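You operate a simulated robot arm through the tools that you are given. There is no shell and no other tool.

You run a simulated robot arm. Do the job below in one go: nothing can be reset, and whatever is moved stays where it is left.

TASK
Lock the clamped meter's cover and seal it with the orange seal from the SEALS drawer.
Fine: shut the drawer.

It is judged by the outcome, as a careful person would: the job done as asked, and still so three seconds after it is handed in. It fails if anything else is knocked over, pushed out of place, dropped, spilled or broken. Lids that push on must go on centred and level and be pressed home; caps that screw on are set level and turned clockwise until they are tight.

THE ROBOT
A 7-joint arm with a three-finger gripper, fixed in place. Base frame: the origin is at the foot of the arm, x ahead of it, y to its left, z up; the work surface is at about z = 800. Units: mm, degrees, N and s.
Its first joint turns from -166.0 to 166.0 degrees. Payload 2.69 kg.
The tool frame sits at the grasp point between the pads (the TCP): z along the fingers, y along the line on which they close. The tips reach 30 mm beyond it. Largest opening 128 mm; the body of the gripper starts 117 mm behind the TCP.
Orientation is that of the tool frame in the base frame, as a unit quaternion [w, x, y, z]. With the fingers straight down and closing along the base's y, the tool's x points along the base's -x, its y along +y and its z along -z.

THE INTERFACE
- The arm moves only by the tool play_rows. Its argument "deltas" is a list of rows, each a list of 7 numbers: the shift along the base's x, y, z in mm, then the turn, a rotation vector about the base's x, y, z in rad, then the finger opening in mm, from 0 to 128. In form: [[tx, ty, tz, ax, ay, az, hand], ...]. A call has 1 to 20 rows; each row shifts and turns the commanded pose from where the row before left it. Rows are played at 5 a second. More than 50 mm and 8.6 degrees between two rows, or a gripper value outside its range, and nothing of the call is played. Where a pose cannot be reached the arm comes as near as it can. A force on the tool above 90 N (or 10 N above the force at the start of the call, whichever is more), or a blocked arm, ends the call early, and 0.2 s more pass. The fingers move at their own pace and stop on an object; they squeeze with about 29 N. The grip force told is the motor's: it shows also when the fingers shut on nothing. Time passes only in rows, and 0.2 s behind the last, so rows that do not move let the fingers close. It gives the time, the measured TCP pose, the force on the tool (base axes), the opening and the grip force at its end, in the units of the frame above (readings bear some noise), with the torque about the TCP (base axes, N m) and any sound that the robot's microphone picked up, and new pictures: "views" is both (left out), scene, wrist or none.
- Cameras (640 x 400 px; columns grow to the right, rows downward): "scene" is fixed at [51.7, 498.1, 1534.7]; the picture's right is [0.77, -0.63, 0.00], its down [-0.61, -0.74, -0.27] and it looks along [0.17, 0.21, -0.96] (base axes); focal length 214 px, centre (320, 200). "wrist" rides on the gripper at [58, 54, -131] in the tool frame; the picture's right is [-0.68, 0.74, 0.00], its down [-0.62, -0.57, -0.55] and it looks along [-0.40, -0.37, 0.84] (tool axes); focal length 234 px, centre (320, 200). There is no depth. A picture from a camera that has moved, and an enlarged one, comes with that camera's place and axes in the base frame and with its lens.
- lift_body(by): slides the trunk up (or, below 0, down) by that many mm; the arm rides with it, the base frame stays. It gives what a move gives, with no picture.
- inspect(camera, box): a new picture of the part [left, top, right, bottom] of that camera's present view, enlarged. No time passes.
- sign_off(): hands the job in; it is judged then, once.

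Nothing tells you positions but the pictures and the camera data. Unless the task says otherwise, let go and move clear before handing in.

The tools are called after "Emit:" as a command line: name --pt "numbers of a row" for each row, then --argument value for the rest, lists and objects as JSON in quotes. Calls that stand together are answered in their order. play_rows: Moves the arm, as the interface text tells. Its arguments: {"type":"object","properties":{"deltas":{"type":"array"},"views":{"type":"string","enum":["both","scene","wrist","none"]}},"required":["deltas"]} The other tools are called the same way: lift_body (by) slides the trunk up or down; inspect (camera, box) takes an enlarged picture of a part of a camera's view; sign_off () hands the job in.

At the start:

```text
time: 0.0
position: [310.2, 579.5, 1255.5]
orientation: [0.0, 0.0, 1.0, 0.0]
ft_force: [1.3, 0.2, 0.3]
ft_torque: [0.02, -0.02, 0.01]
finger_gap: 127.8
finger_force: 0.1
trunk travel left (down, up): [-150.0, 200.0]
```

scene: 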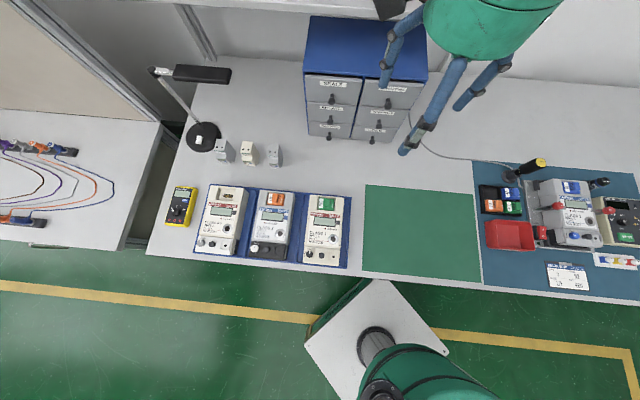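
wrist: 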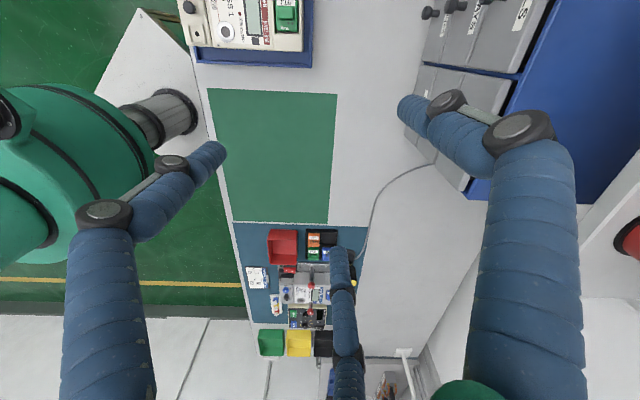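

I see a bench with three meters on a blue rack, a drawer cabinet, and a clamped meter on the right side with tools. I'll enlarge the views first to find details.

Emit:
inspect --camera "scene" --box '[470, 140, 640, 300]'

Emit:
inspect --camera "scene" --box '[295, 60, 435, 150]'

Emit:
inspect --camera "scene" --box '[150, 130, 370, 280]'

Emit:
inspect --camera "wrist" --box '[230, 220, 390, 360]'

```text
2.50 times, centred on (555, 220) of scene
camera zoom: at [51.7, 498.1, 1534.7], right [0.77, -0.63, 0.0], down [-0.61, -0.74, -0.27], along [0.17, 0.21, -0.96], focal length 536 px, centre (-268, 150)
```

zoom: 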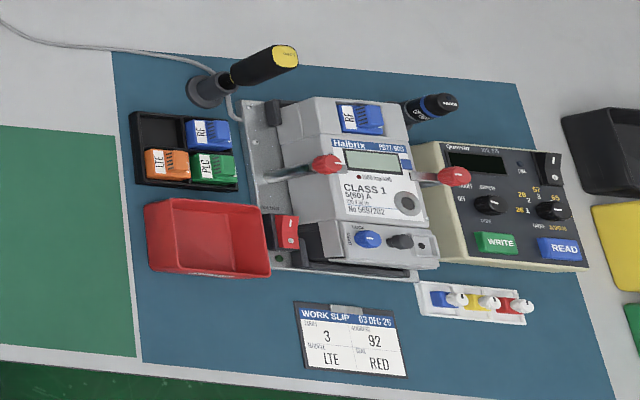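

```text
4.44 times, centred on (365, 105) of scene
camera zoom: at [51.7, 498.1, 1534.7], right [0.77, -0.63, 0.0], down [-0.61, -0.74, -0.27], along [0.17, 0.21, -0.96], focal length 953 px, centre (120, 622)
```

zoom: 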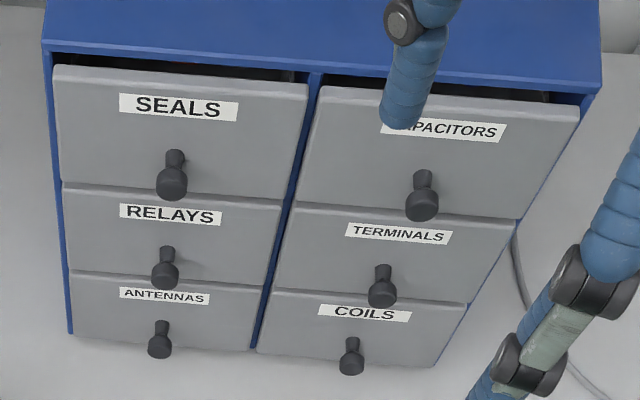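

```text
2.67 times, centred on (260, 205) of scene
camera zoom: at [51.7, 498.1, 1534.7], right [0.77, -0.63, 0.0], down [-0.61, -0.74, -0.27], along [0.17, 0.21, -0.96], focal length 572 px, centre (480, 187)
```

zoom: 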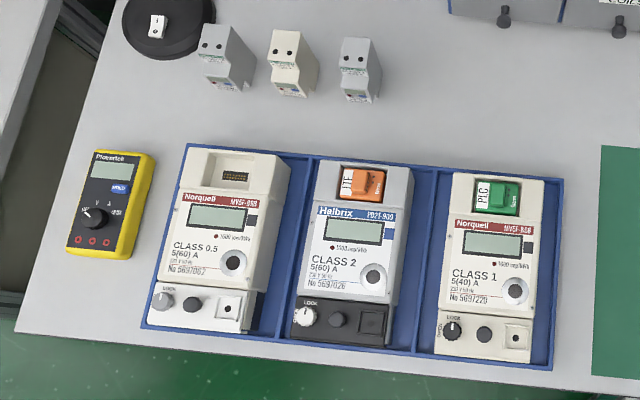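

```text
2.86 times, centred on (310, 290) of wrist
camera zoom: at [251.6, 632.5, 1387.9], right [0.68, 0.74, 0.0], down [0.62, -0.57, 0.55], along [0.4, -0.37, -0.84], focal length 669 px, centre (349, -57)
```

zoom: 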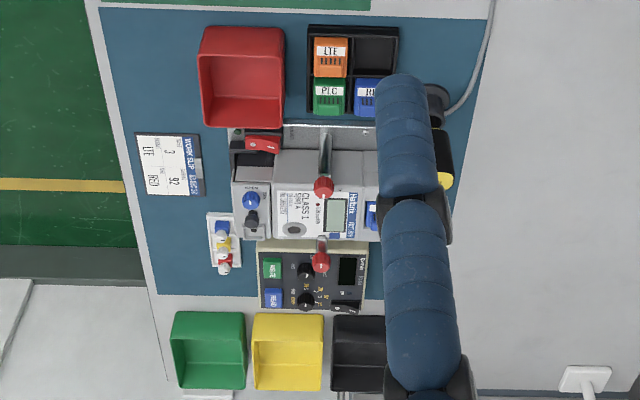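

The clamped meter is at the bench's right. The drawer cabinet stands at the back, and the bench runs at 45° to my base axes. Before moving I'll look at the gripper itself and at the meter's lock.

Emit:
inspect --camera "scene" --box '[360, 0, 600, 160]'

Emit:
inspect --camera "scene" --box '[525, 170, 625, 260]'

Emit:
play_rows --pt "0 0 0 0 0 0 60" --pt "0 0 0 0 0 0 20" --pt "0 0 0 0 0 0 20"

```text
2.50 times, centred on (480, 80) of scene
camera zoom: at [51.7, 498.1, 1534.7], right [0.77, -0.63, 0.0], down [-0.61, -0.74, -0.27], along [0.17, 0.21, -0.96], focal length 536 px, centre (-80, 500)
```

zoom: 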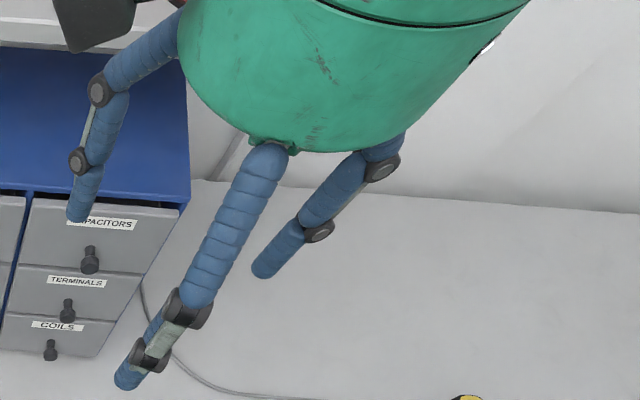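

```text
4.44 times, centred on (575, 215) of scene
camera zoom: at [51.7, 498.1, 1534.7], right [0.77, -0.63, 0.0], down [-0.61, -0.74, -0.27], along [0.17, 0.21, -0.96], focal length 953 px, centre (-813, 133)
```

zoom: 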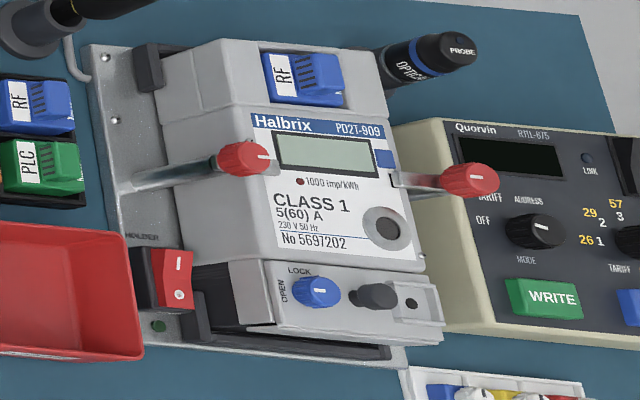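

```text
time: 0.8
position: [310.0, 579.5, 1255.7]
orientation: [0.0, 0.0, 1.0, 0.0]
ft_force: [-0.1, 0.7, -0.5]
ft_torque: [-0.01, 0.03, 0.03]
finger_gap: 19.8
finger_force: 0.0
trunk travel left (down, up): [-150.0, 200.0]
camera wrist: at [251.6, 632.5, 1387.9], right [0.68, 0.74, 0.0], down [0.62, -0.57, 0.55], along [0.4, -0.37, -0.84], focal length 234 px, centre (320, 200)
```

scene: 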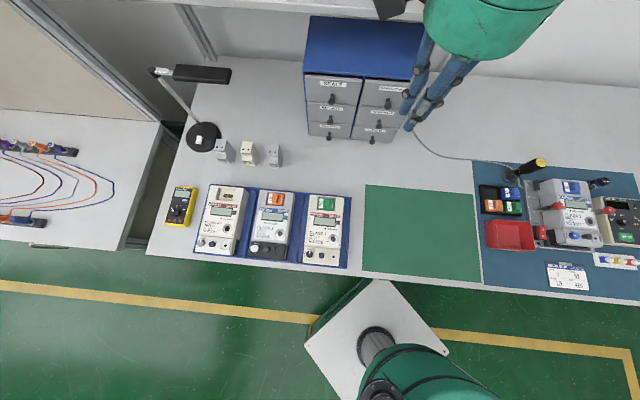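
wrist: 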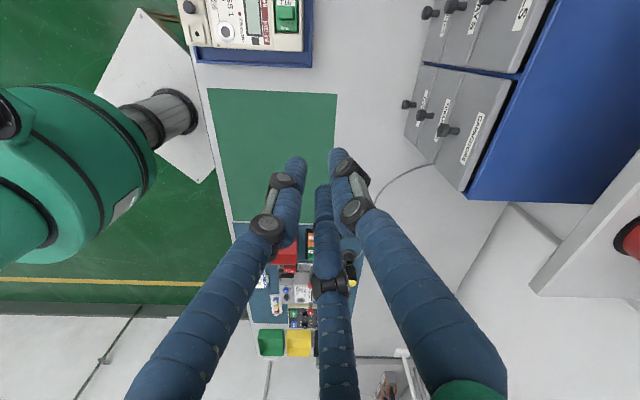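

The drawer front is vertical and faces the robot, with the SEALS knob at about (348, 811, 1034). I'll turn the hand 45° to square up with the bench and move in front of the drawer for a look.

Emit:
play_rows --pt "-8 20 -15 0 0 0.131 20" --pt "-8 20 -15 0 0 0.131 20" --pt "-8 20 -15 0 0 0.131 20" --pt "-8 20 -15 0 0 0.131 20" --pt "-8 20 -15 0 0 0.131 20" --pt "-8 20 -15 0 0 0.1304 20" --pt "0 0 0 0 0 0 40"

```text
time: 2.4
position: [263.0, 700.8, 1165.3]
orientation: [-0.001, -0.383, 0.924, -0.001]
ft_force: [-0.5, -0.2, -0.8]
ft_torque: [-0.05, 0.0, 0.01]
finger_gap: 39.8
finger_force: 0.0
trunk travel left (down, up): [-150.0, 200.0]
camera wrist: at [183.0, 696.0, 1298.2], right [-0.04, 1.0, 0.0], down [0.84, 0.04, 0.55], along [0.55, 0.02, -0.84], focal length 234 px, centre (320, 200)
```

scene: 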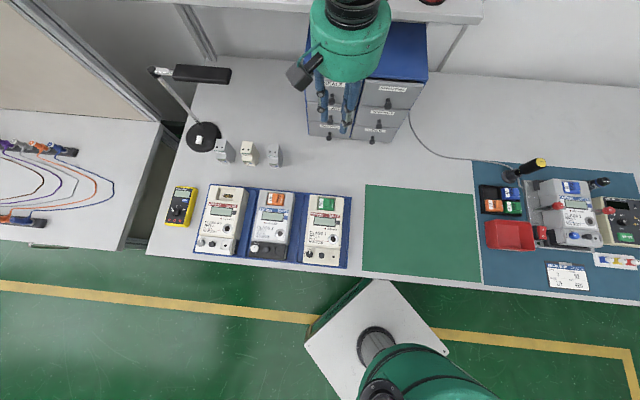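
wrist: 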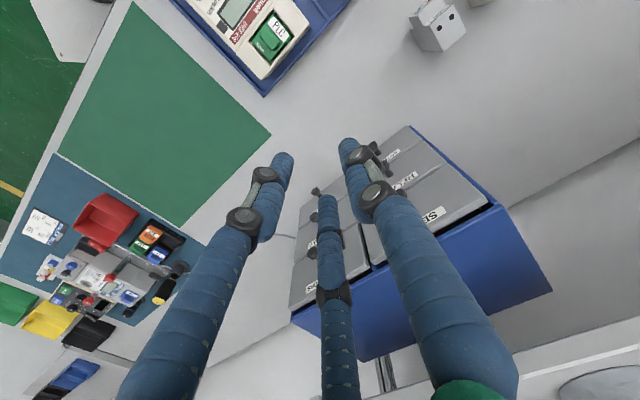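

Emit:
inspect --camera "wrist" --box '[270, 110, 520, 310]'

Emit:
inspect --camera "scene" --box '[280, 40, 420, 150]'

```text
2.00 times, centred on (395, 210) of wrist
camera zoom: at [183.0, 696.0, 1298.2], right [-0.04, 1.0, 0.0], down [0.84, 0.04, 0.55], along [0.55, 0.02, -0.84], focal length 468 px, centre (170, 180)
```

zoom: 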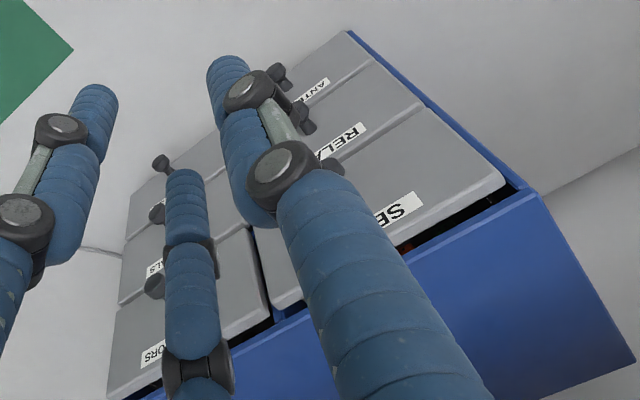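

```text
3.64 times, centred on (350, 95) of scene
camera zoom: at [51.7, 498.1, 1534.7], right [0.77, -0.63, 0.0], down [-0.61, -0.74, -0.27], along [0.17, 0.21, -0.96], focal length 780 px, centre (211, 582)
```

zoom: 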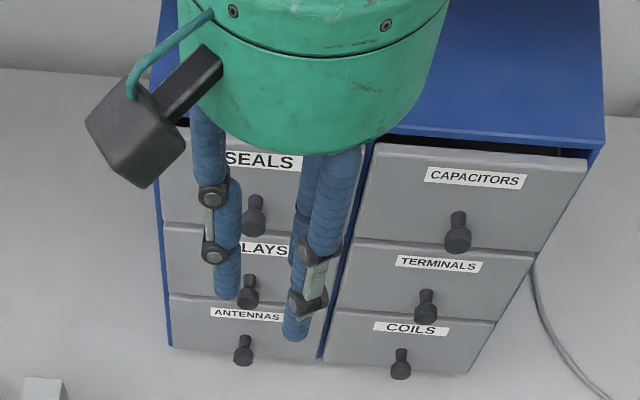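

The SEALS knob works out to about s=-327, b=826, z=1025 in bench coordinates (s along the bench, b toward the back), roughly (353, 815, 1025) in base axes. I'll drop down in front of it, then advance with the fingers on either side.

Emit:
play_rows --pt "-4 4 -46 0 0 0 50" --pt "-4 4 -46 0 0 0 50" --pt "-4 4 -46 0 0 0 50" --pt "31 31 0 0 0 0 50" --pt "31 31 0 0 0 0 50" --pt "0 0 0 0 0 0 50"

```text
time: 3.8
position: [311.5, 774.0, 1026.6]
orientation: [0.0, -0.382, 0.924, 0.0]
ft_force: [0.6, 0.0, -0.6]
ft_torque: [0.0, 0.05, -0.02]
finger_gap: 49.9
finger_force: 0.0
trunk travel left (down, up): [-150.0, 200.0]
camera wrist: at [232.8, 770.0, 1158.9], right [-0.04, 1.0, 0.0], down [0.84, 0.04, 0.55], along [0.55, 0.02, -0.84], focal length 234 px, centre (320, 200)
```

scene: 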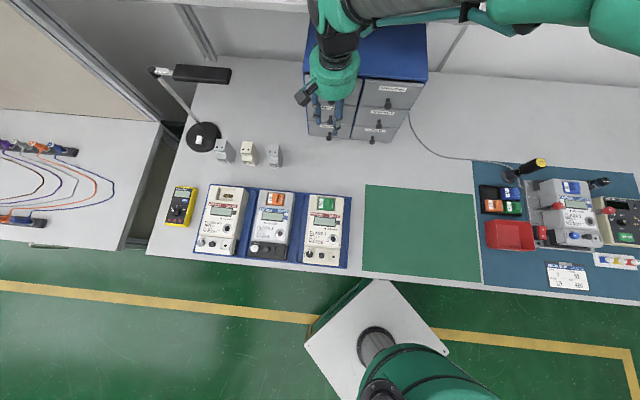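
wrist: 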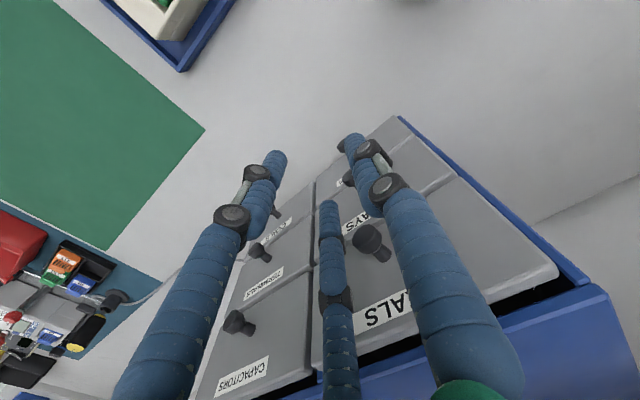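

Emit:
play_rows --pt "21 19 0 0 0 0 50" --pt "21 19 -1 0 0 0 50" --pt "0 0 0 0 0 0 50"

```text
time: 4.4
position: [339.6, 793.5, 1026.6]
orientation: [-0.008, -0.382, 0.924, -0.009]
ft_force: [-29.0, -56.1, 33.3]
ft_torque: [4.01, -3.08, -1.61]
finger_gap: 24.9
finger_force: 0.0
trunk travel left (down, up): [-150.0, 200.0]
stopped in row 2: the force on the tool passed its limit at 118 N (the readings are from after the stop); the commanded pose is now the measured one
camera wrist: at [261.0, 791.7, 1158.9], right [-0.04, 1.0, -0.02], down [0.84, 0.05, 0.54], along [0.54, 0.0, -0.84], focal length 234 px, centre (320, 200)
```

scene: 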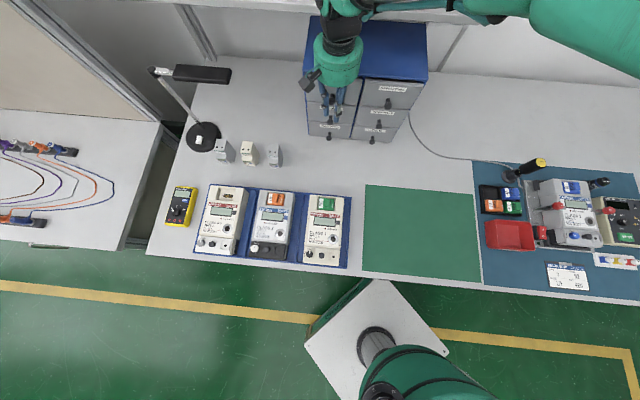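
wrist: 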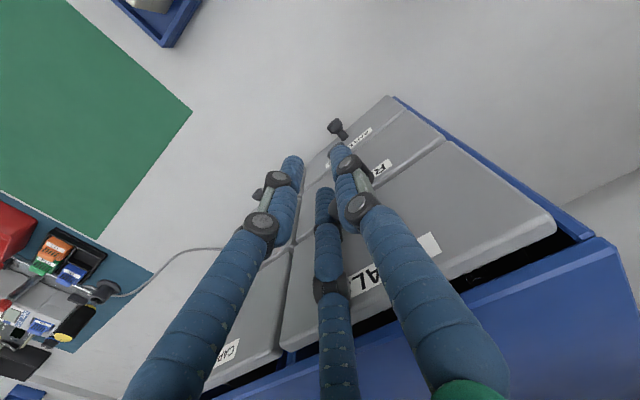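

The hand met the drawer front: the drawn three-finger hand is evidently real, and one finger leads in depth. I'll back off and check that nothing was disturbed.

Emit:
play_rows --pt "-7 -7 0 0 0 0 50" --pt "-20 -20 0 0 0 0 50" --pt "-30 -30 0 0 0 0 50" --pt "-30 -30 0 0 0 0 50" --pt "-30 -30 0 0 0 0 50" --pt "0 0 0 0 0 0 50"

```text
time: 5.8
position: [226.7, 681.0, 1020.8]
orientation: [-0.007, -0.383, 0.924, -0.008]
ft_force: [-1.0, -0.7, 0.7]
ft_torque: [0.02, -0.03, -0.02]
finger_gap: 49.9
finger_force: 0.1
trunk travel left (down, up): [-150.0, 200.0]
camera wrist: at [147.0, 680.1, 1154.1], right [-0.04, 1.0, -0.02], down [0.84, 0.05, 0.54], along [0.54, 0.01, -0.84], focal length 234 px, centre (320, 200)
```

scene: 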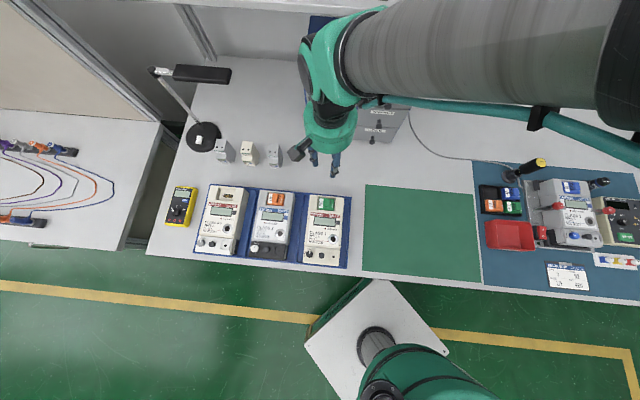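
wrist: 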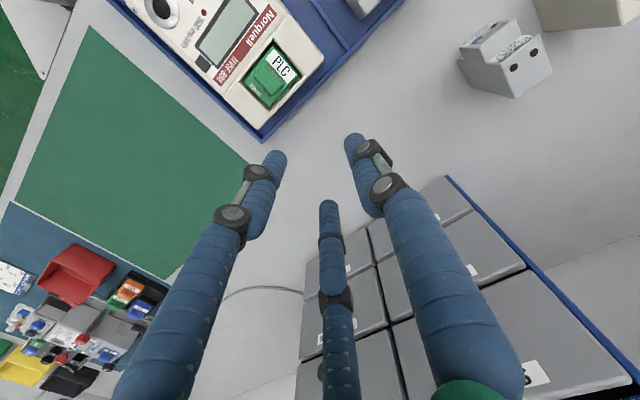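

I'll now tilt the hand level so the fingers point straight at the drawer, which is the right way to take a knob with this hand.

Emit:
play_rows --pt "0 0 0 0.105 -0.092 0 50" --pt "0 0 0 0.099 -0.099 0 50" --pt "0 0 0 0.099 -0.099 0 50" --pt "0 0 0 0.099 -0.099 0 50" --pt "0 0 0 0.099 -0.099 0 50" --pt "0 0 0 0 0 0 50"

```text
time: 7.2
position: [223.5, 682.8, 1020.8]
orientation: [0.309, -0.361, 0.871, 0.128]
ft_force: [-1.5, 1.1, -0.1]
ft_torque: [-0.02, -0.1, -0.09]
finger_gap: 49.9
finger_force: 0.0
trunk travel left (down, up): [-150.0, 200.0]
camera wrist: at [95.4, 629.3, 1087.5], right [-0.15, 0.89, 0.43], down [0.49, -0.3, 0.81], along [0.86, 0.33, -0.4], focal length 234 px, centre (320, 200)
```

scene: 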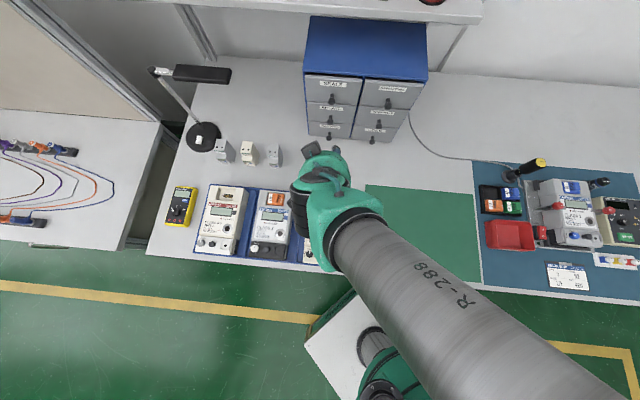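
wrist: 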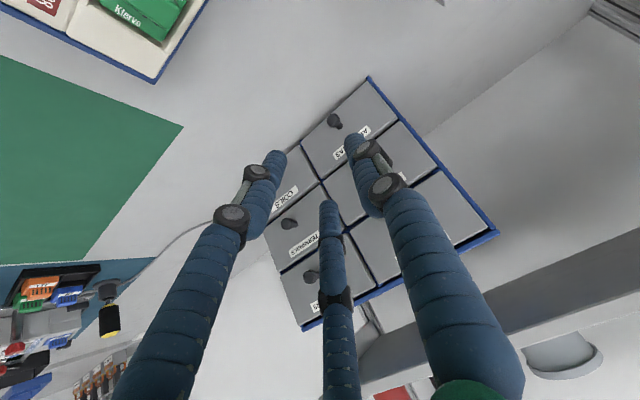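

Emit:
play_rows --pt "0 0 0 0.105 -0.105 0 50" --pt "0 0 0 0.105 -0.105 0 50" --pt "0 0 0 0.105 -0.105 0 50" --pt "0 0 0 0.105 -0.105 0 50" --pt "0 0 0 0.105 -0.105 0 50" --pt "0 0 0 0.105 -0.105 0 50" --pt "0 0 0 0 0 0 50"

Emit:
inspect --camera "scene" --box '[295, 60, 435, 150]'

```text
time: 9.0
position: [301.4, 668.4, 1060.7]
orientation: [0.675, -0.216, 0.659, 0.251]
ft_force: [-0.5, 0.7, 0.4]
ft_torque: [0.06, 0.02, 0.0]
finger_gap: 50.0
finger_force: 0.1
trunk travel left (down, up): [-150.0, 200.0]
stopped in row 7: the arm was blocked; the commanded pose is now the measured one
camera wrist: at [166.2, 632.0, 999.8], right [-0.46, 0.54, 0.7], down [-0.08, -0.82, 0.57], along [0.88, 0.21, 0.42], focal length 234 px, centre (320, 200)
```

scene: 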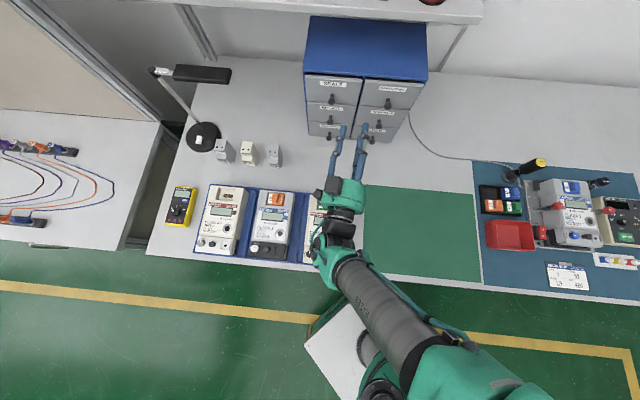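
wrist: 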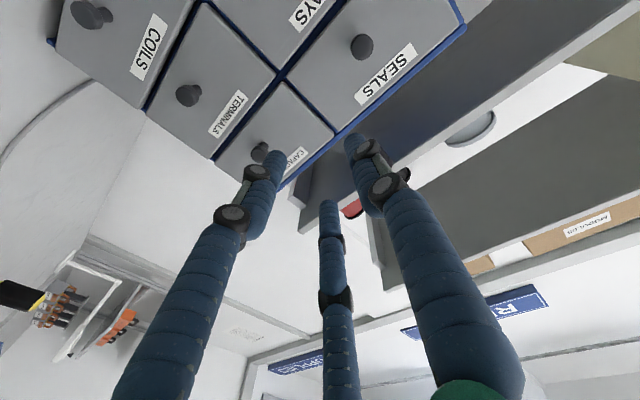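

```text
4.44 times, centred on (365, 105) of scene
camera zoom: at [51.7, 498.1, 1534.7], right [0.77, -0.63, 0.0], down [-0.61, -0.74, -0.27], along [0.17, 0.21, -0.96], focal length 953 px, centre (120, 622)
```

zoom: 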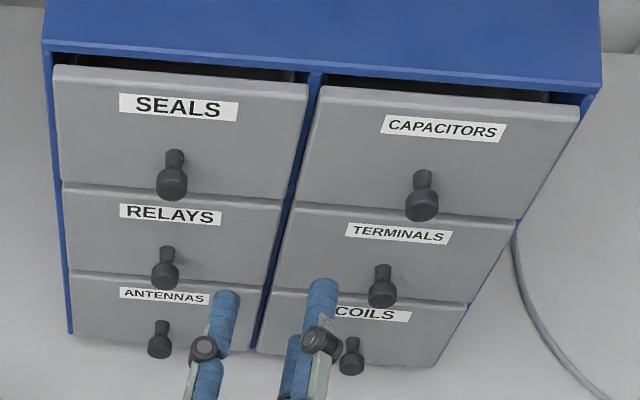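

The drawer is undisturbed, and the hand is now almost level, though short of the full turn because it was folded too close in. I'll move toward the knob while squaring up the orientation.

Emit:
play_rows --pt "2 20 -8 -0.011 0 0.023 50" --pt "1 20 -8 -0.011 0 0.023 50" --pt "1 20 -7 -0.011 0 0.023 50" --pt "1 20 -7 -0.011 0 0.022 50" --pt "1 19 -7 -0.011 0 0.022 50" --pt "0 0 0 0 0 0 50"

```text
time: 10.4
position: [305.6, 769.0, 1022.4]
orientation: [0.653, -0.272, 0.653, 0.272]
ft_force: [0.5, 0.6, 0.1]
ft_torque: [0.05, -0.01, 0.03]
finger_gap: 49.9
finger_force: 0.0
trunk travel left (down, up): [-150.0, 200.0]
camera wrist: at [174.9, 713.5, 964.8], right [-0.53, 0.52, 0.68], down [0.02, -0.79, 0.62], along [0.85, 0.33, 0.41], focal length 234 px, centre (320, 200)
```

scene: 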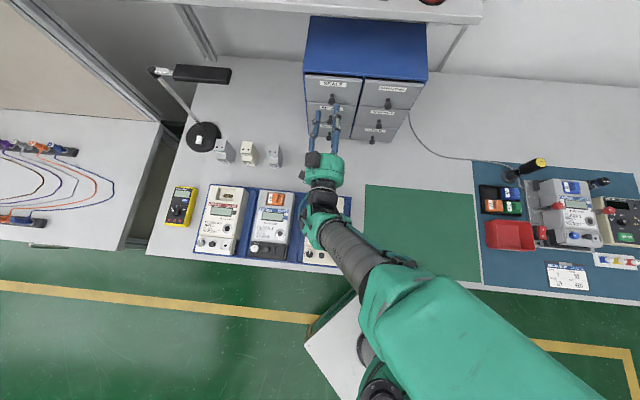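
wrist: 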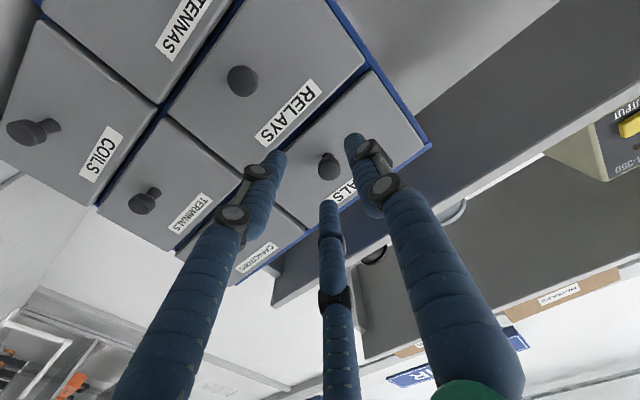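

The hand is square to the drawer, and the three views together put the knob head at s=-327.5, b=816, z=1036. I'll raise to its axis, advance, and close.

Emit:
play_rows --pt "0 0 14 0 0 0 50" --pt "16 16 0 0 0 0 50" --pt "15 15 0 0 0 0 50" --pt "0 0 0 0 0 0 50"

```text
time: 11.4
position: [335.6, 800.9, 1037.1]
orientation: [0.652, -0.273, 0.652, 0.273]
ft_force: [0.0, 1.1, -0.4]
ft_torque: [0.05, -0.02, 0.0]
finger_gap: 49.9
finger_force: 0.1
trunk travel left (down, up): [-150.0, 200.0]
camera wrist: at [205.9, 744.9, 979.5], right [-0.53, 0.52, 0.68], down [0.02, -0.79, 0.62], along [0.85, 0.33, 0.41], focal length 234 px, centre (320, 200)
```

scene: 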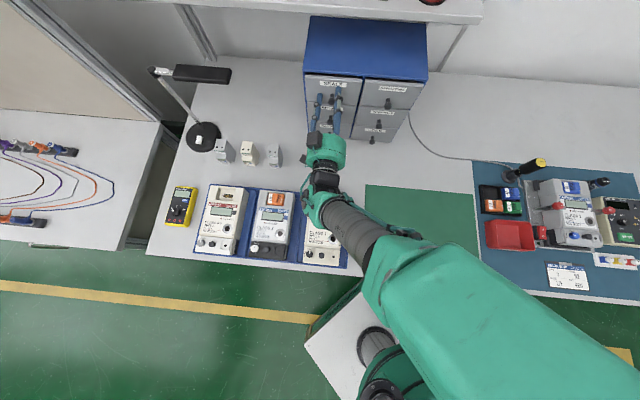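
wrist: 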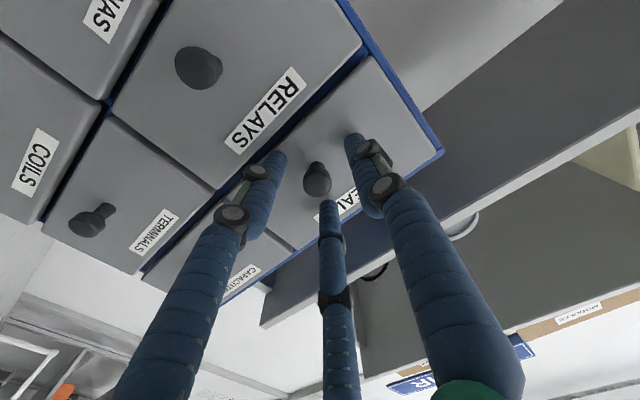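

The knob sits centred between the fingers, so I'll close and draw it out a little.

Emit:
play_rows --pt "0 0 0 0 0 0 10" --pt "0 0 0 0 0 0 10" --pt "0 0 0 0 0 0 10"

```text
time: 12.2
position: [336.1, 800.2, 1035.2]
orientation: [0.653, -0.273, 0.652, 0.272]
ft_force: [5.1, -4.2, -9.1]
ft_torque: [-0.2, 0.23, -0.33]
finger_gap: 19.0
finger_force: 44.0
trunk travel left (down, up): [-150.0, 200.0]
camera wrist: at [206.1, 743.7, 978.4], right [-0.52, 0.52, 0.67], down [0.02, -0.79, 0.62], along [0.85, 0.33, 0.4], focal length 234 px, centre (320, 200)
```

scene: 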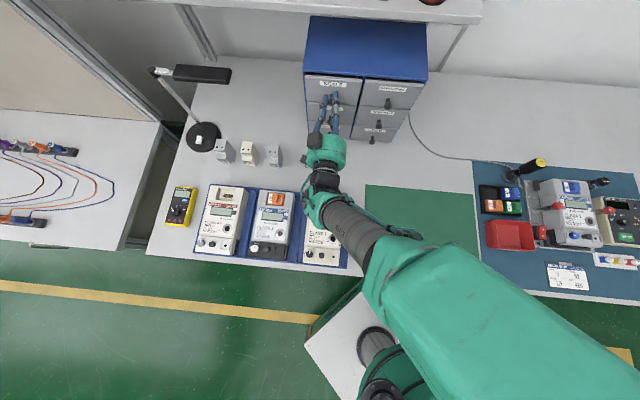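
wrist: 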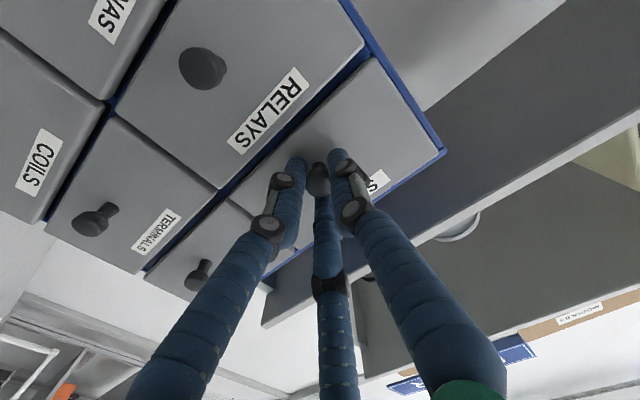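

Emit:
play_rows --pt "-6 -6 0 0 0 0 5" --pt "-10 -10 0 0 0 0 5" --pt "-10 -10 0 0 0 0 5" --pt "-10 -10 0 0 0 0 5" --pt "-10 -10 0 0 0 0 5" --pt "0 0 0 0 0 0 5"

Emit:
inspect --camera "scene" --box '[295, 60, 435, 150]'

```text
time: 13.6
position: [291.1, 753.6, 1035.3]
orientation: [0.653, -0.273, 0.652, 0.272]
ft_force: [5.5, -6.2, -16.1]
ft_torque: [-0.33, 0.29, -0.51]
finger_gap: 19.0
finger_force: 44.2
trunk travel left (down, up): [-150.0, 200.0]
camera wrist: at [160.1, 697.8, 978.3], right [-0.52, 0.52, 0.67], down [0.02, -0.79, 0.62], along [0.85, 0.33, 0.4], focal length 234 px, centre (320, 200)
```

scene: 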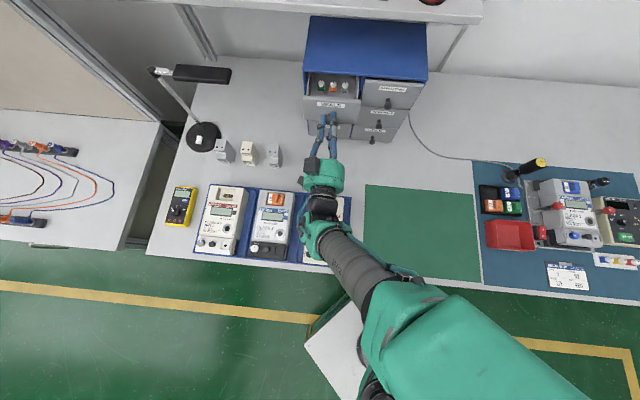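
wrist: 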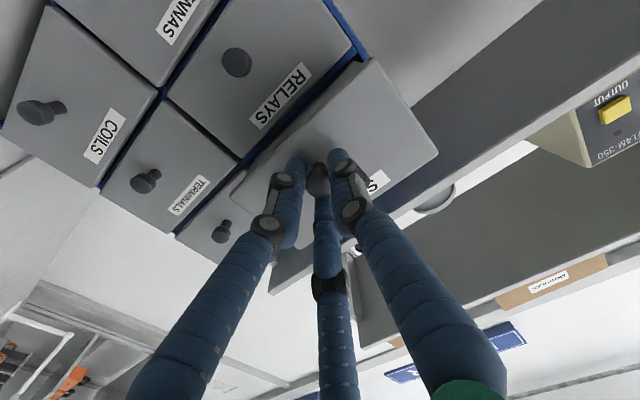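

```text
4.44 times, centred on (365, 105) of scene
camera zoom: at [51.7, 498.1, 1534.7], right [0.77, -0.63, 0.0], down [-0.61, -0.74, -0.27], along [0.17, 0.21, -0.96], focal length 953 px, centre (120, 622)
```

zoom: 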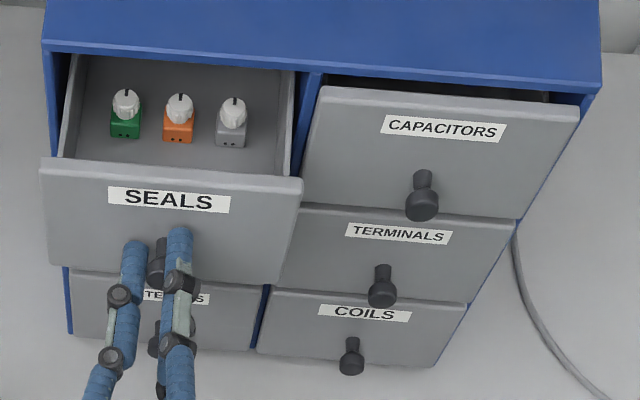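

The drawer opens and holds green, orange and grey seals with white turn-heads. I'll draw it out a bit more to have room above.

Emit:
play_rows --pt "-10 -10 0 0 0 0 5" --pt "-10 -10 0 0 0 0 5" --pt "-10 -10 0 0 0 0 5" --pt "-10 -10 0 0 0 0 5" --pt "0 0 0 0 0 0 5"

Emit:
inspect --camera "scene" --box '[295, 60, 435, 150]'

```text
time: 14.2
position: [281.8, 746.6, 1035.8]
orientation: [0.657, -0.275, 0.647, 0.271]
ft_force: [-42.7, 44.4, -8.6]
ft_torque: [-0.86, 0.96, 2.0]
finger_gap: 19.5
finger_force: 44.5
trunk travel left (down, up): [-150.0, 200.0]
stopped in row 2: the force on the tool passed its limit at 108 N (the readings are from after the stop); the commanded pose is now the measured one
camera wrist: at [152.8, 689.3, 976.2], right [-0.53, 0.52, 0.67], down [0.01, -0.79, 0.62], along [0.85, 0.33, 0.42], focal length 234 px, centre (320, 200)
```

scene: 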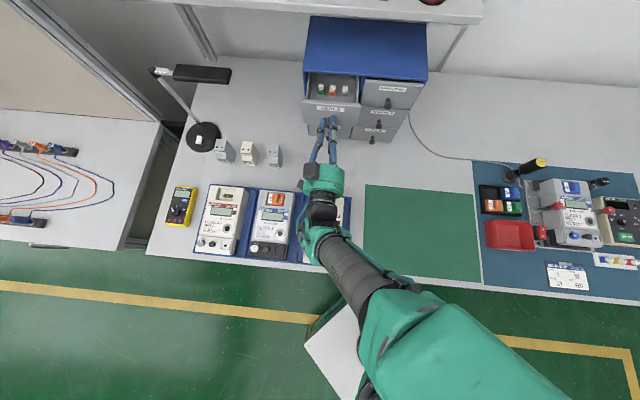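
wrist: 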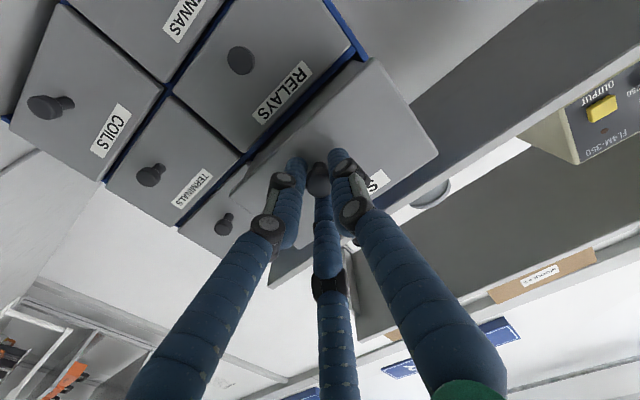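

```text
4.44 times, centred on (365, 105) of scene
camera zoom: at [51.7, 498.1, 1534.7], right [0.77, -0.63, 0.0], down [-0.61, -0.74, -0.27], along [0.17, 0.21, -0.96], focal length 953 px, centre (120, 622)
```

zoom: 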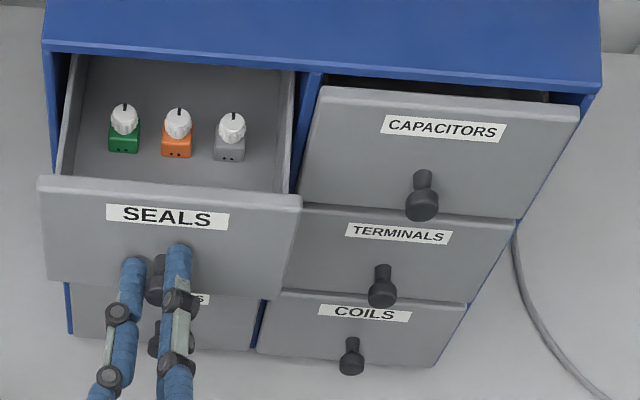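

The drawer travelled about 77 mm, then the reading rose sideways, probably the arm folding near its limit. I'll release the knob, back away and re-plan the rest of the pull from above.

Emit:
play_rows --pt "0 0 0 0 0 0 60" --pt "0 0 0 0 0 0 60" --views "wrist"

```text
time: 14.8
position: [285.1, 738.8, 1035.2]
orientation: [0.657, -0.271, 0.65, 0.269]
ft_force: [-0.8, -0.5, -0.2]
ft_torque: [0.0, 0.02, -0.02]
finger_gap: 60.1
finger_force: 0.0
trunk travel left (down, up): [-150.0, 200.0]
camera wrist: at [155.0, 684.6, 976.5], right [-0.53, 0.52, 0.67], down [0.0, -0.79, 0.61], along [0.85, 0.33, 0.41], focal length 234 px, centre (320, 200)
```

wrist: 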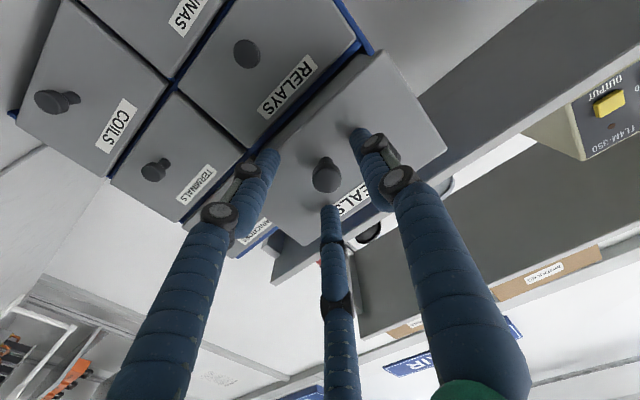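

Emit:
play_rows --pt "-7 -7 0 0 0 0 60" --pt "-7 -7 0 0 0 0 60" --pt "-7 -7 0 0 0 0 60" --pt "-7 -7 0 0 0 0 60" --pt "0 0 0 0 0 0 60" --views "wrist"

```text
time: 16.2
position: [291.9, 692.1, 1012.8]
orientation: [0.659, -0.264, 0.662, 0.242]
ft_force: [-0.4, 0.0, 0.2]
ft_torque: [-0.02, 0.0, -0.02]
finger_gap: 60.2
finger_force: 0.0
trunk travel left (down, up): [-150.0, 200.0]
stopped in row 5: the arm was blocked; the commanded pose is now the measured one
camera wrist: at [159.0, 641.1, 955.9], right [-0.5, 0.57, 0.66], down [-0.03, -0.77, 0.64], along [0.87, 0.3, 0.4], focal length 234 px, centre (320, 200)
```

wrist: 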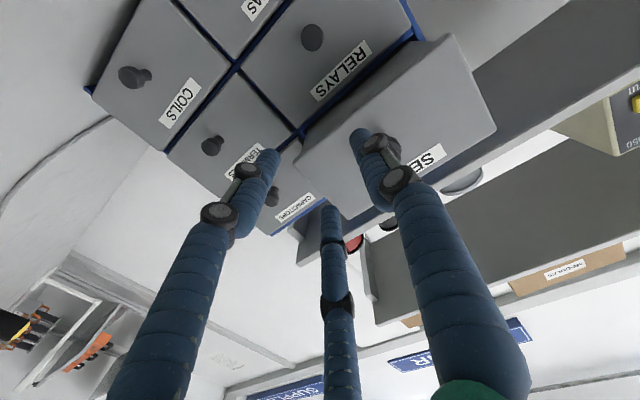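

The hand is clear of the knob. I'll swing it back to point down while rising, then hook the inside of the drawer front from above.

Emit:
play_rows --pt "0 0 13 -0.098 0.102 0.005 60" --pt "0 0 13 -0.098 0.102 0.005 60" --pt "0 0 13 -0.098 0.102 0.005 40" --pt "0 0 13 -0.098 0.102 0.005 20" --pt "0 0 13 -0.098 0.102 0.005 20" --pt "0 0 13 -0.098 0.102 0.005 20" --pt "0 0 13 -0.098 0.102 0.005 20" --pt "0 0 13 -0.098 0.102 0.005 20" --pt "0 0 13 -0.098 0.102 0.005 20" --pt "0 0 13 -0.098 0.102 0.005 20" --pt "0 0 13 -0.098 0.102 0.004 20" --pt "0 0 0 0 0 0 20"

Emit:
inspect --camera "scene" --box '[295, 60, 435, 150]'

```text
time: 18.8
position: [289.1, 692.9, 1156.0]
orientation: [-0.002, -0.402, 0.916, 0.005]
ft_force: [0.3, -0.5, -0.7]
ft_torque: [-0.02, 0.03, 0.02]
finger_gap: 19.9
finger_force: 0.1
trunk travel left (down, up): [-150.0, 200.0]
camera wrist: at [211.1, 684.8, 1288.2], right [-0.08, 1.0, 0.01], down [0.84, 0.07, 0.54], along [0.54, 0.05, -0.84], focal length 234 px, centre (320, 200)
```

scene: 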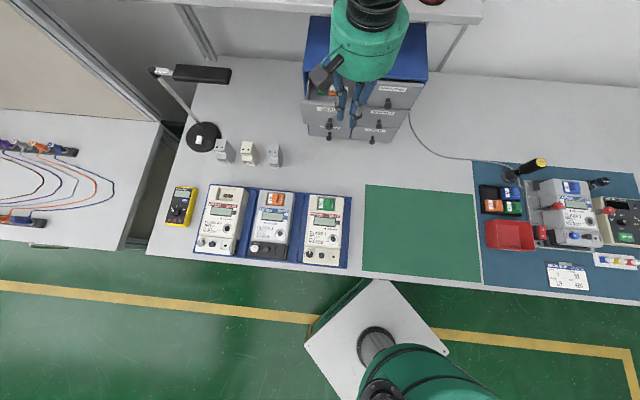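
wrist: 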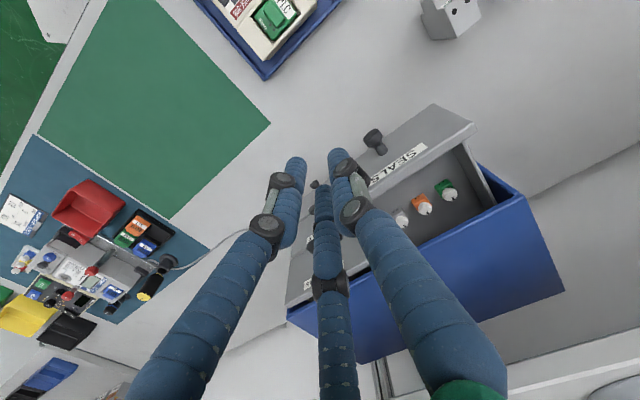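

```text
4.44 times, centred on (365, 105) of scene
camera zoom: at [51.7, 498.1, 1534.7], right [0.77, -0.63, 0.0], down [-0.61, -0.74, -0.27], along [0.17, 0.21, -0.96], focal length 953 px, centre (120, 622)
```

zoom: 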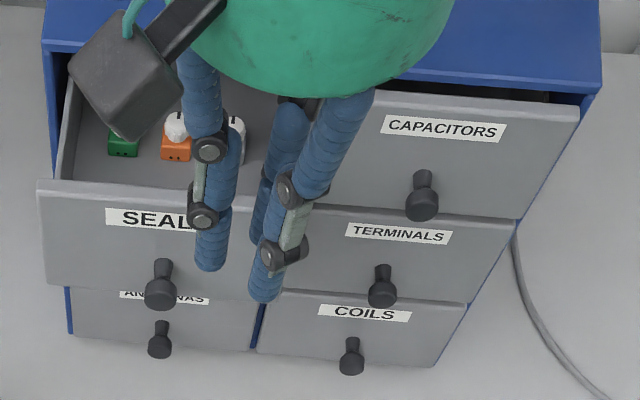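

Emit:
inspect --camera "wrist" --box '[350, 100, 550, 240]'

```text
2.86 times, centred on (450, 170) of wrist
camera zoom: at [211.1, 684.8, 1288.2], right [-0.08, 1.0, 0.01], down [0.84, 0.07, 0.54], along [0.54, 0.05, -0.84], focal length 669 px, centre (-51, 286)
```

zoom: 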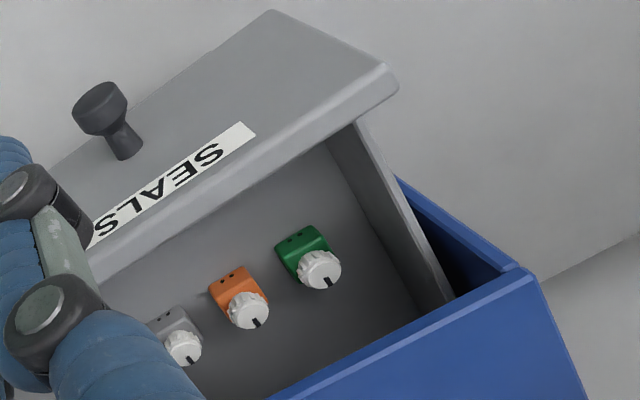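

I'll now position above the space between the drawer front and the seals, lower the closed fingertips just inside the front panel, and draw it out.

Emit:
play_rows --pt "17 36 0 0 0 -0.014 5" --pt "17 36 0 0 0 -0.014 5" --pt "17 37 0 0 0 -0.014 5" --pt "0 0 0 0 0 0 5"

Emit:
inspect --camera "scene" --box '[295, 40, 435, 130]'

```text
time: 19.8
position: [341.7, 802.2, 1154.4]
orientation: [-0.001, -0.382, 0.924, 0.004]
ft_force: [0.8, 0.2, 0.4]
ft_torque: [-0.01, 0.01, -0.03]
finger_gap: 5.1
finger_force: 0.0
trunk travel left (down, up): [-150.0, 200.0]
camera wrist: at [262.1, 796.9, 1287.5], right [-0.04, 1.0, 0.01], down [0.84, 0.03, 0.54], along [0.54, 0.03, -0.84], focal length 234 px, centre (320, 200)
```

scene: 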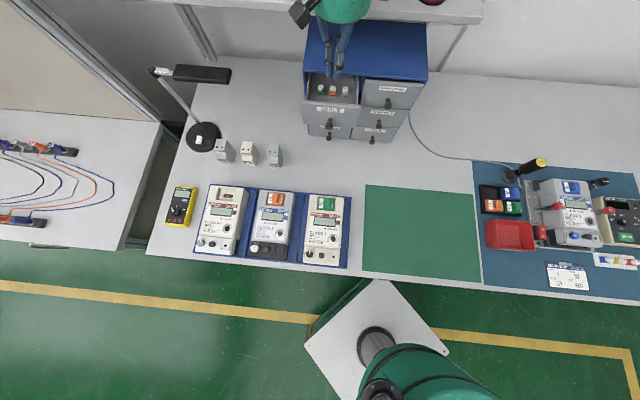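
wrist: 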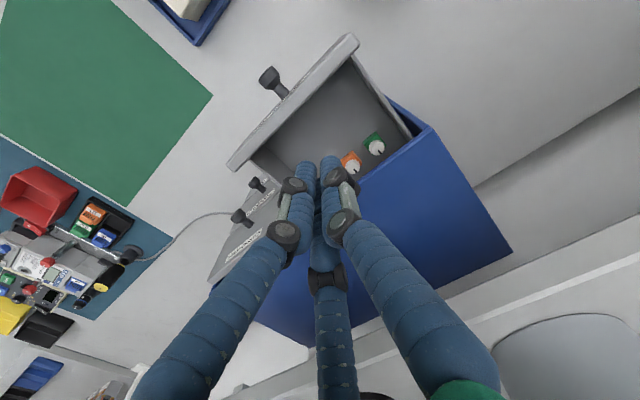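

```text
4.44 times, centred on (365, 85) of scene
camera zoom: at [51.7, 498.1, 1534.7], right [0.77, -0.63, 0.0], down [-0.61, -0.74, -0.27], along [0.17, 0.21, -0.96], focal length 953 px, centre (120, 711)
```

zoom: 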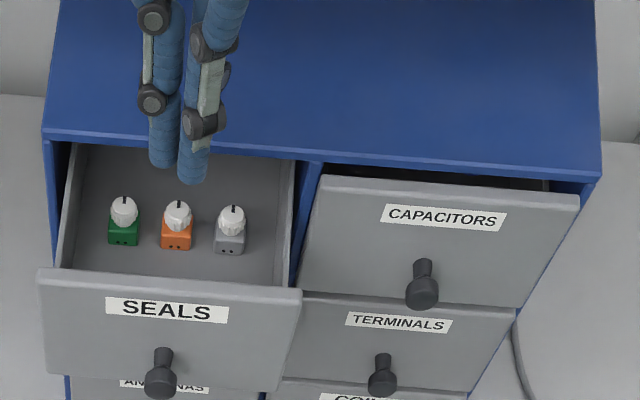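

Emit:
play_rows --pt "0 0 -32 0 0 0 5" --pt "0 0 -32 0 0 0 5" --pt "-6 -6 0 0 0 0 5" --pt "-6 -6 0 0 0 0 5" --pt "-6 -6 0 0 0 0 5" --pt "-6 -6 0 0 0 0 5" --pt "0 0 0 0 0 0 5"

Emit:
inspect --camera "scene" --box '[295, 40, 435, 130]'

```text
time: 21.4
position: [316.0, 775.7, 1092.7]
orientation: [0.0, -0.382, 0.924, 0.005]
ft_force: [0.8, 0.4, -0.4]
ft_torque: [0.03, 0.01, -0.01]
finger_gap: 5.1
finger_force: 0.1
trunk travel left (down, up): [-150.0, 200.0]
camera wrist: at [237.3, 772.0, 1224.3], right [-0.04, 1.0, 0.01], down [0.84, 0.03, 0.54], along [0.54, 0.03, -0.84], focal length 234 px, centre (320, 200)
```

scene: 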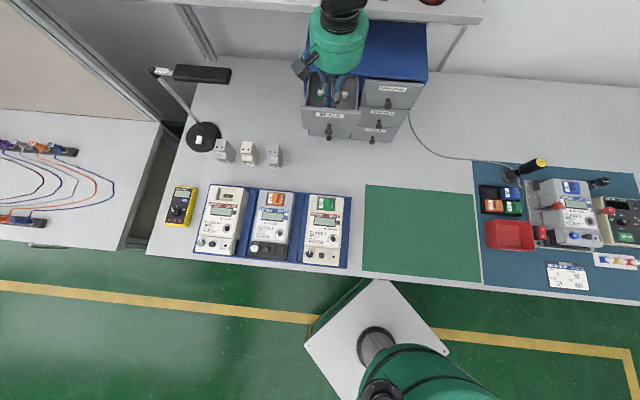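
wrist: 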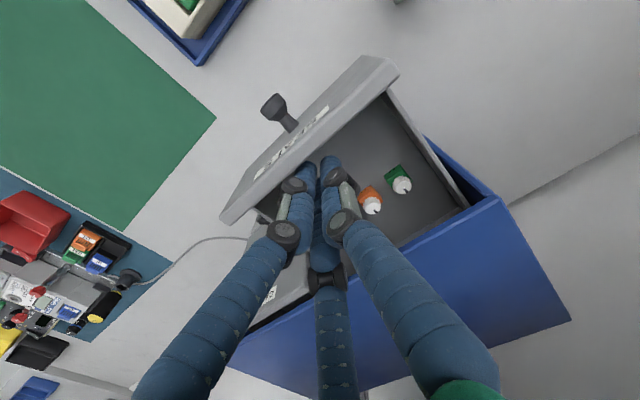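

```text
4.44 times, centred on (365, 85) of scene
camera zoom: at [51.7, 498.1, 1534.7], right [0.77, -0.63, 0.0], down [-0.61, -0.74, -0.27], along [0.17, 0.21, -0.96], focal length 953 px, centre (120, 711)
```

zoom: 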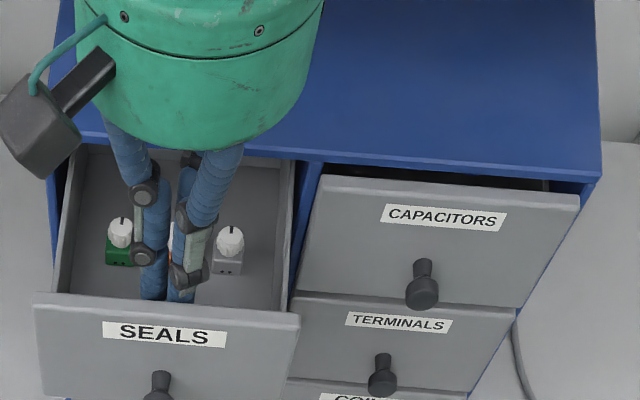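

The drawer is sliding freely with the hook. I'll pull roughly 50 mm more.

Emit:
play_rows --pt "-6 -6 0 0 0 0 5" --pt "-6 -6 0 0 0 0 5" --pt "-6 -6 0 0 0 0 5" --pt "-6 -6 0 0 0 0 5" --pt "-6 -6 0 0 0 0 5" --pt "-5 -5 0 0 0 0 5" --pt "0 0 0 0 0 0 5"

Emit:
inspect --camera "scene" --box '[295, 40, 435, 130]'

```text
time: 23.0
position: [281.4, 741.7, 1091.8]
orientation: [0.0, -0.383, 0.924, 0.005]
ft_force: [0.2, -0.5, -0.6]
ft_torque: [0.02, 0.03, -0.01]
finger_gap: 5.2
finger_force: 0.1
trunk travel left (down, up): [-150.0, 200.0]
camera wrist: at [202.8, 737.0, 1223.8], right [-0.04, 1.0, 0.01], down [0.84, 0.03, 0.54], along [0.54, 0.03, -0.84], focal length 234 px, centre (320, 200)
```

scene: 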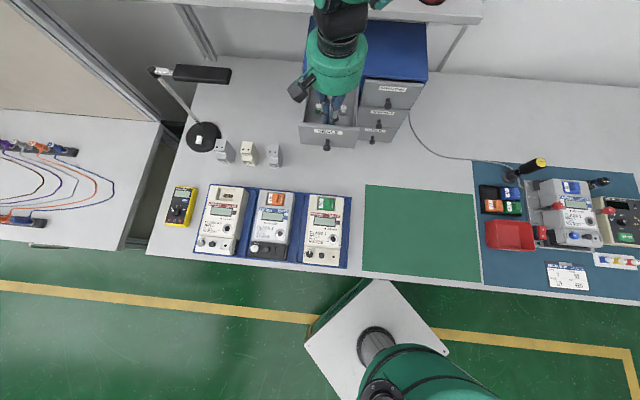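
wrist: 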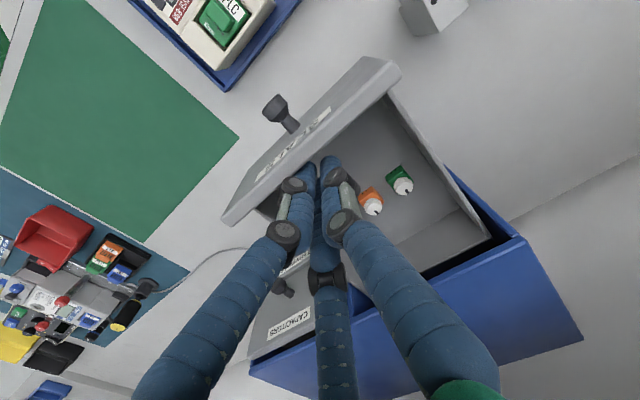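

```text
4.44 times, centred on (365, 85) of scene
camera zoom: at [51.7, 498.1, 1534.7], right [0.77, -0.63, 0.0], down [-0.61, -0.74, -0.27], along [0.17, 0.21, -0.96], focal length 953 px, centre (120, 711)
```

zoom: 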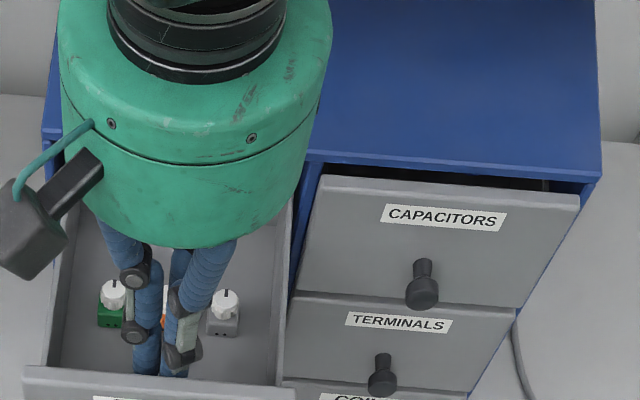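

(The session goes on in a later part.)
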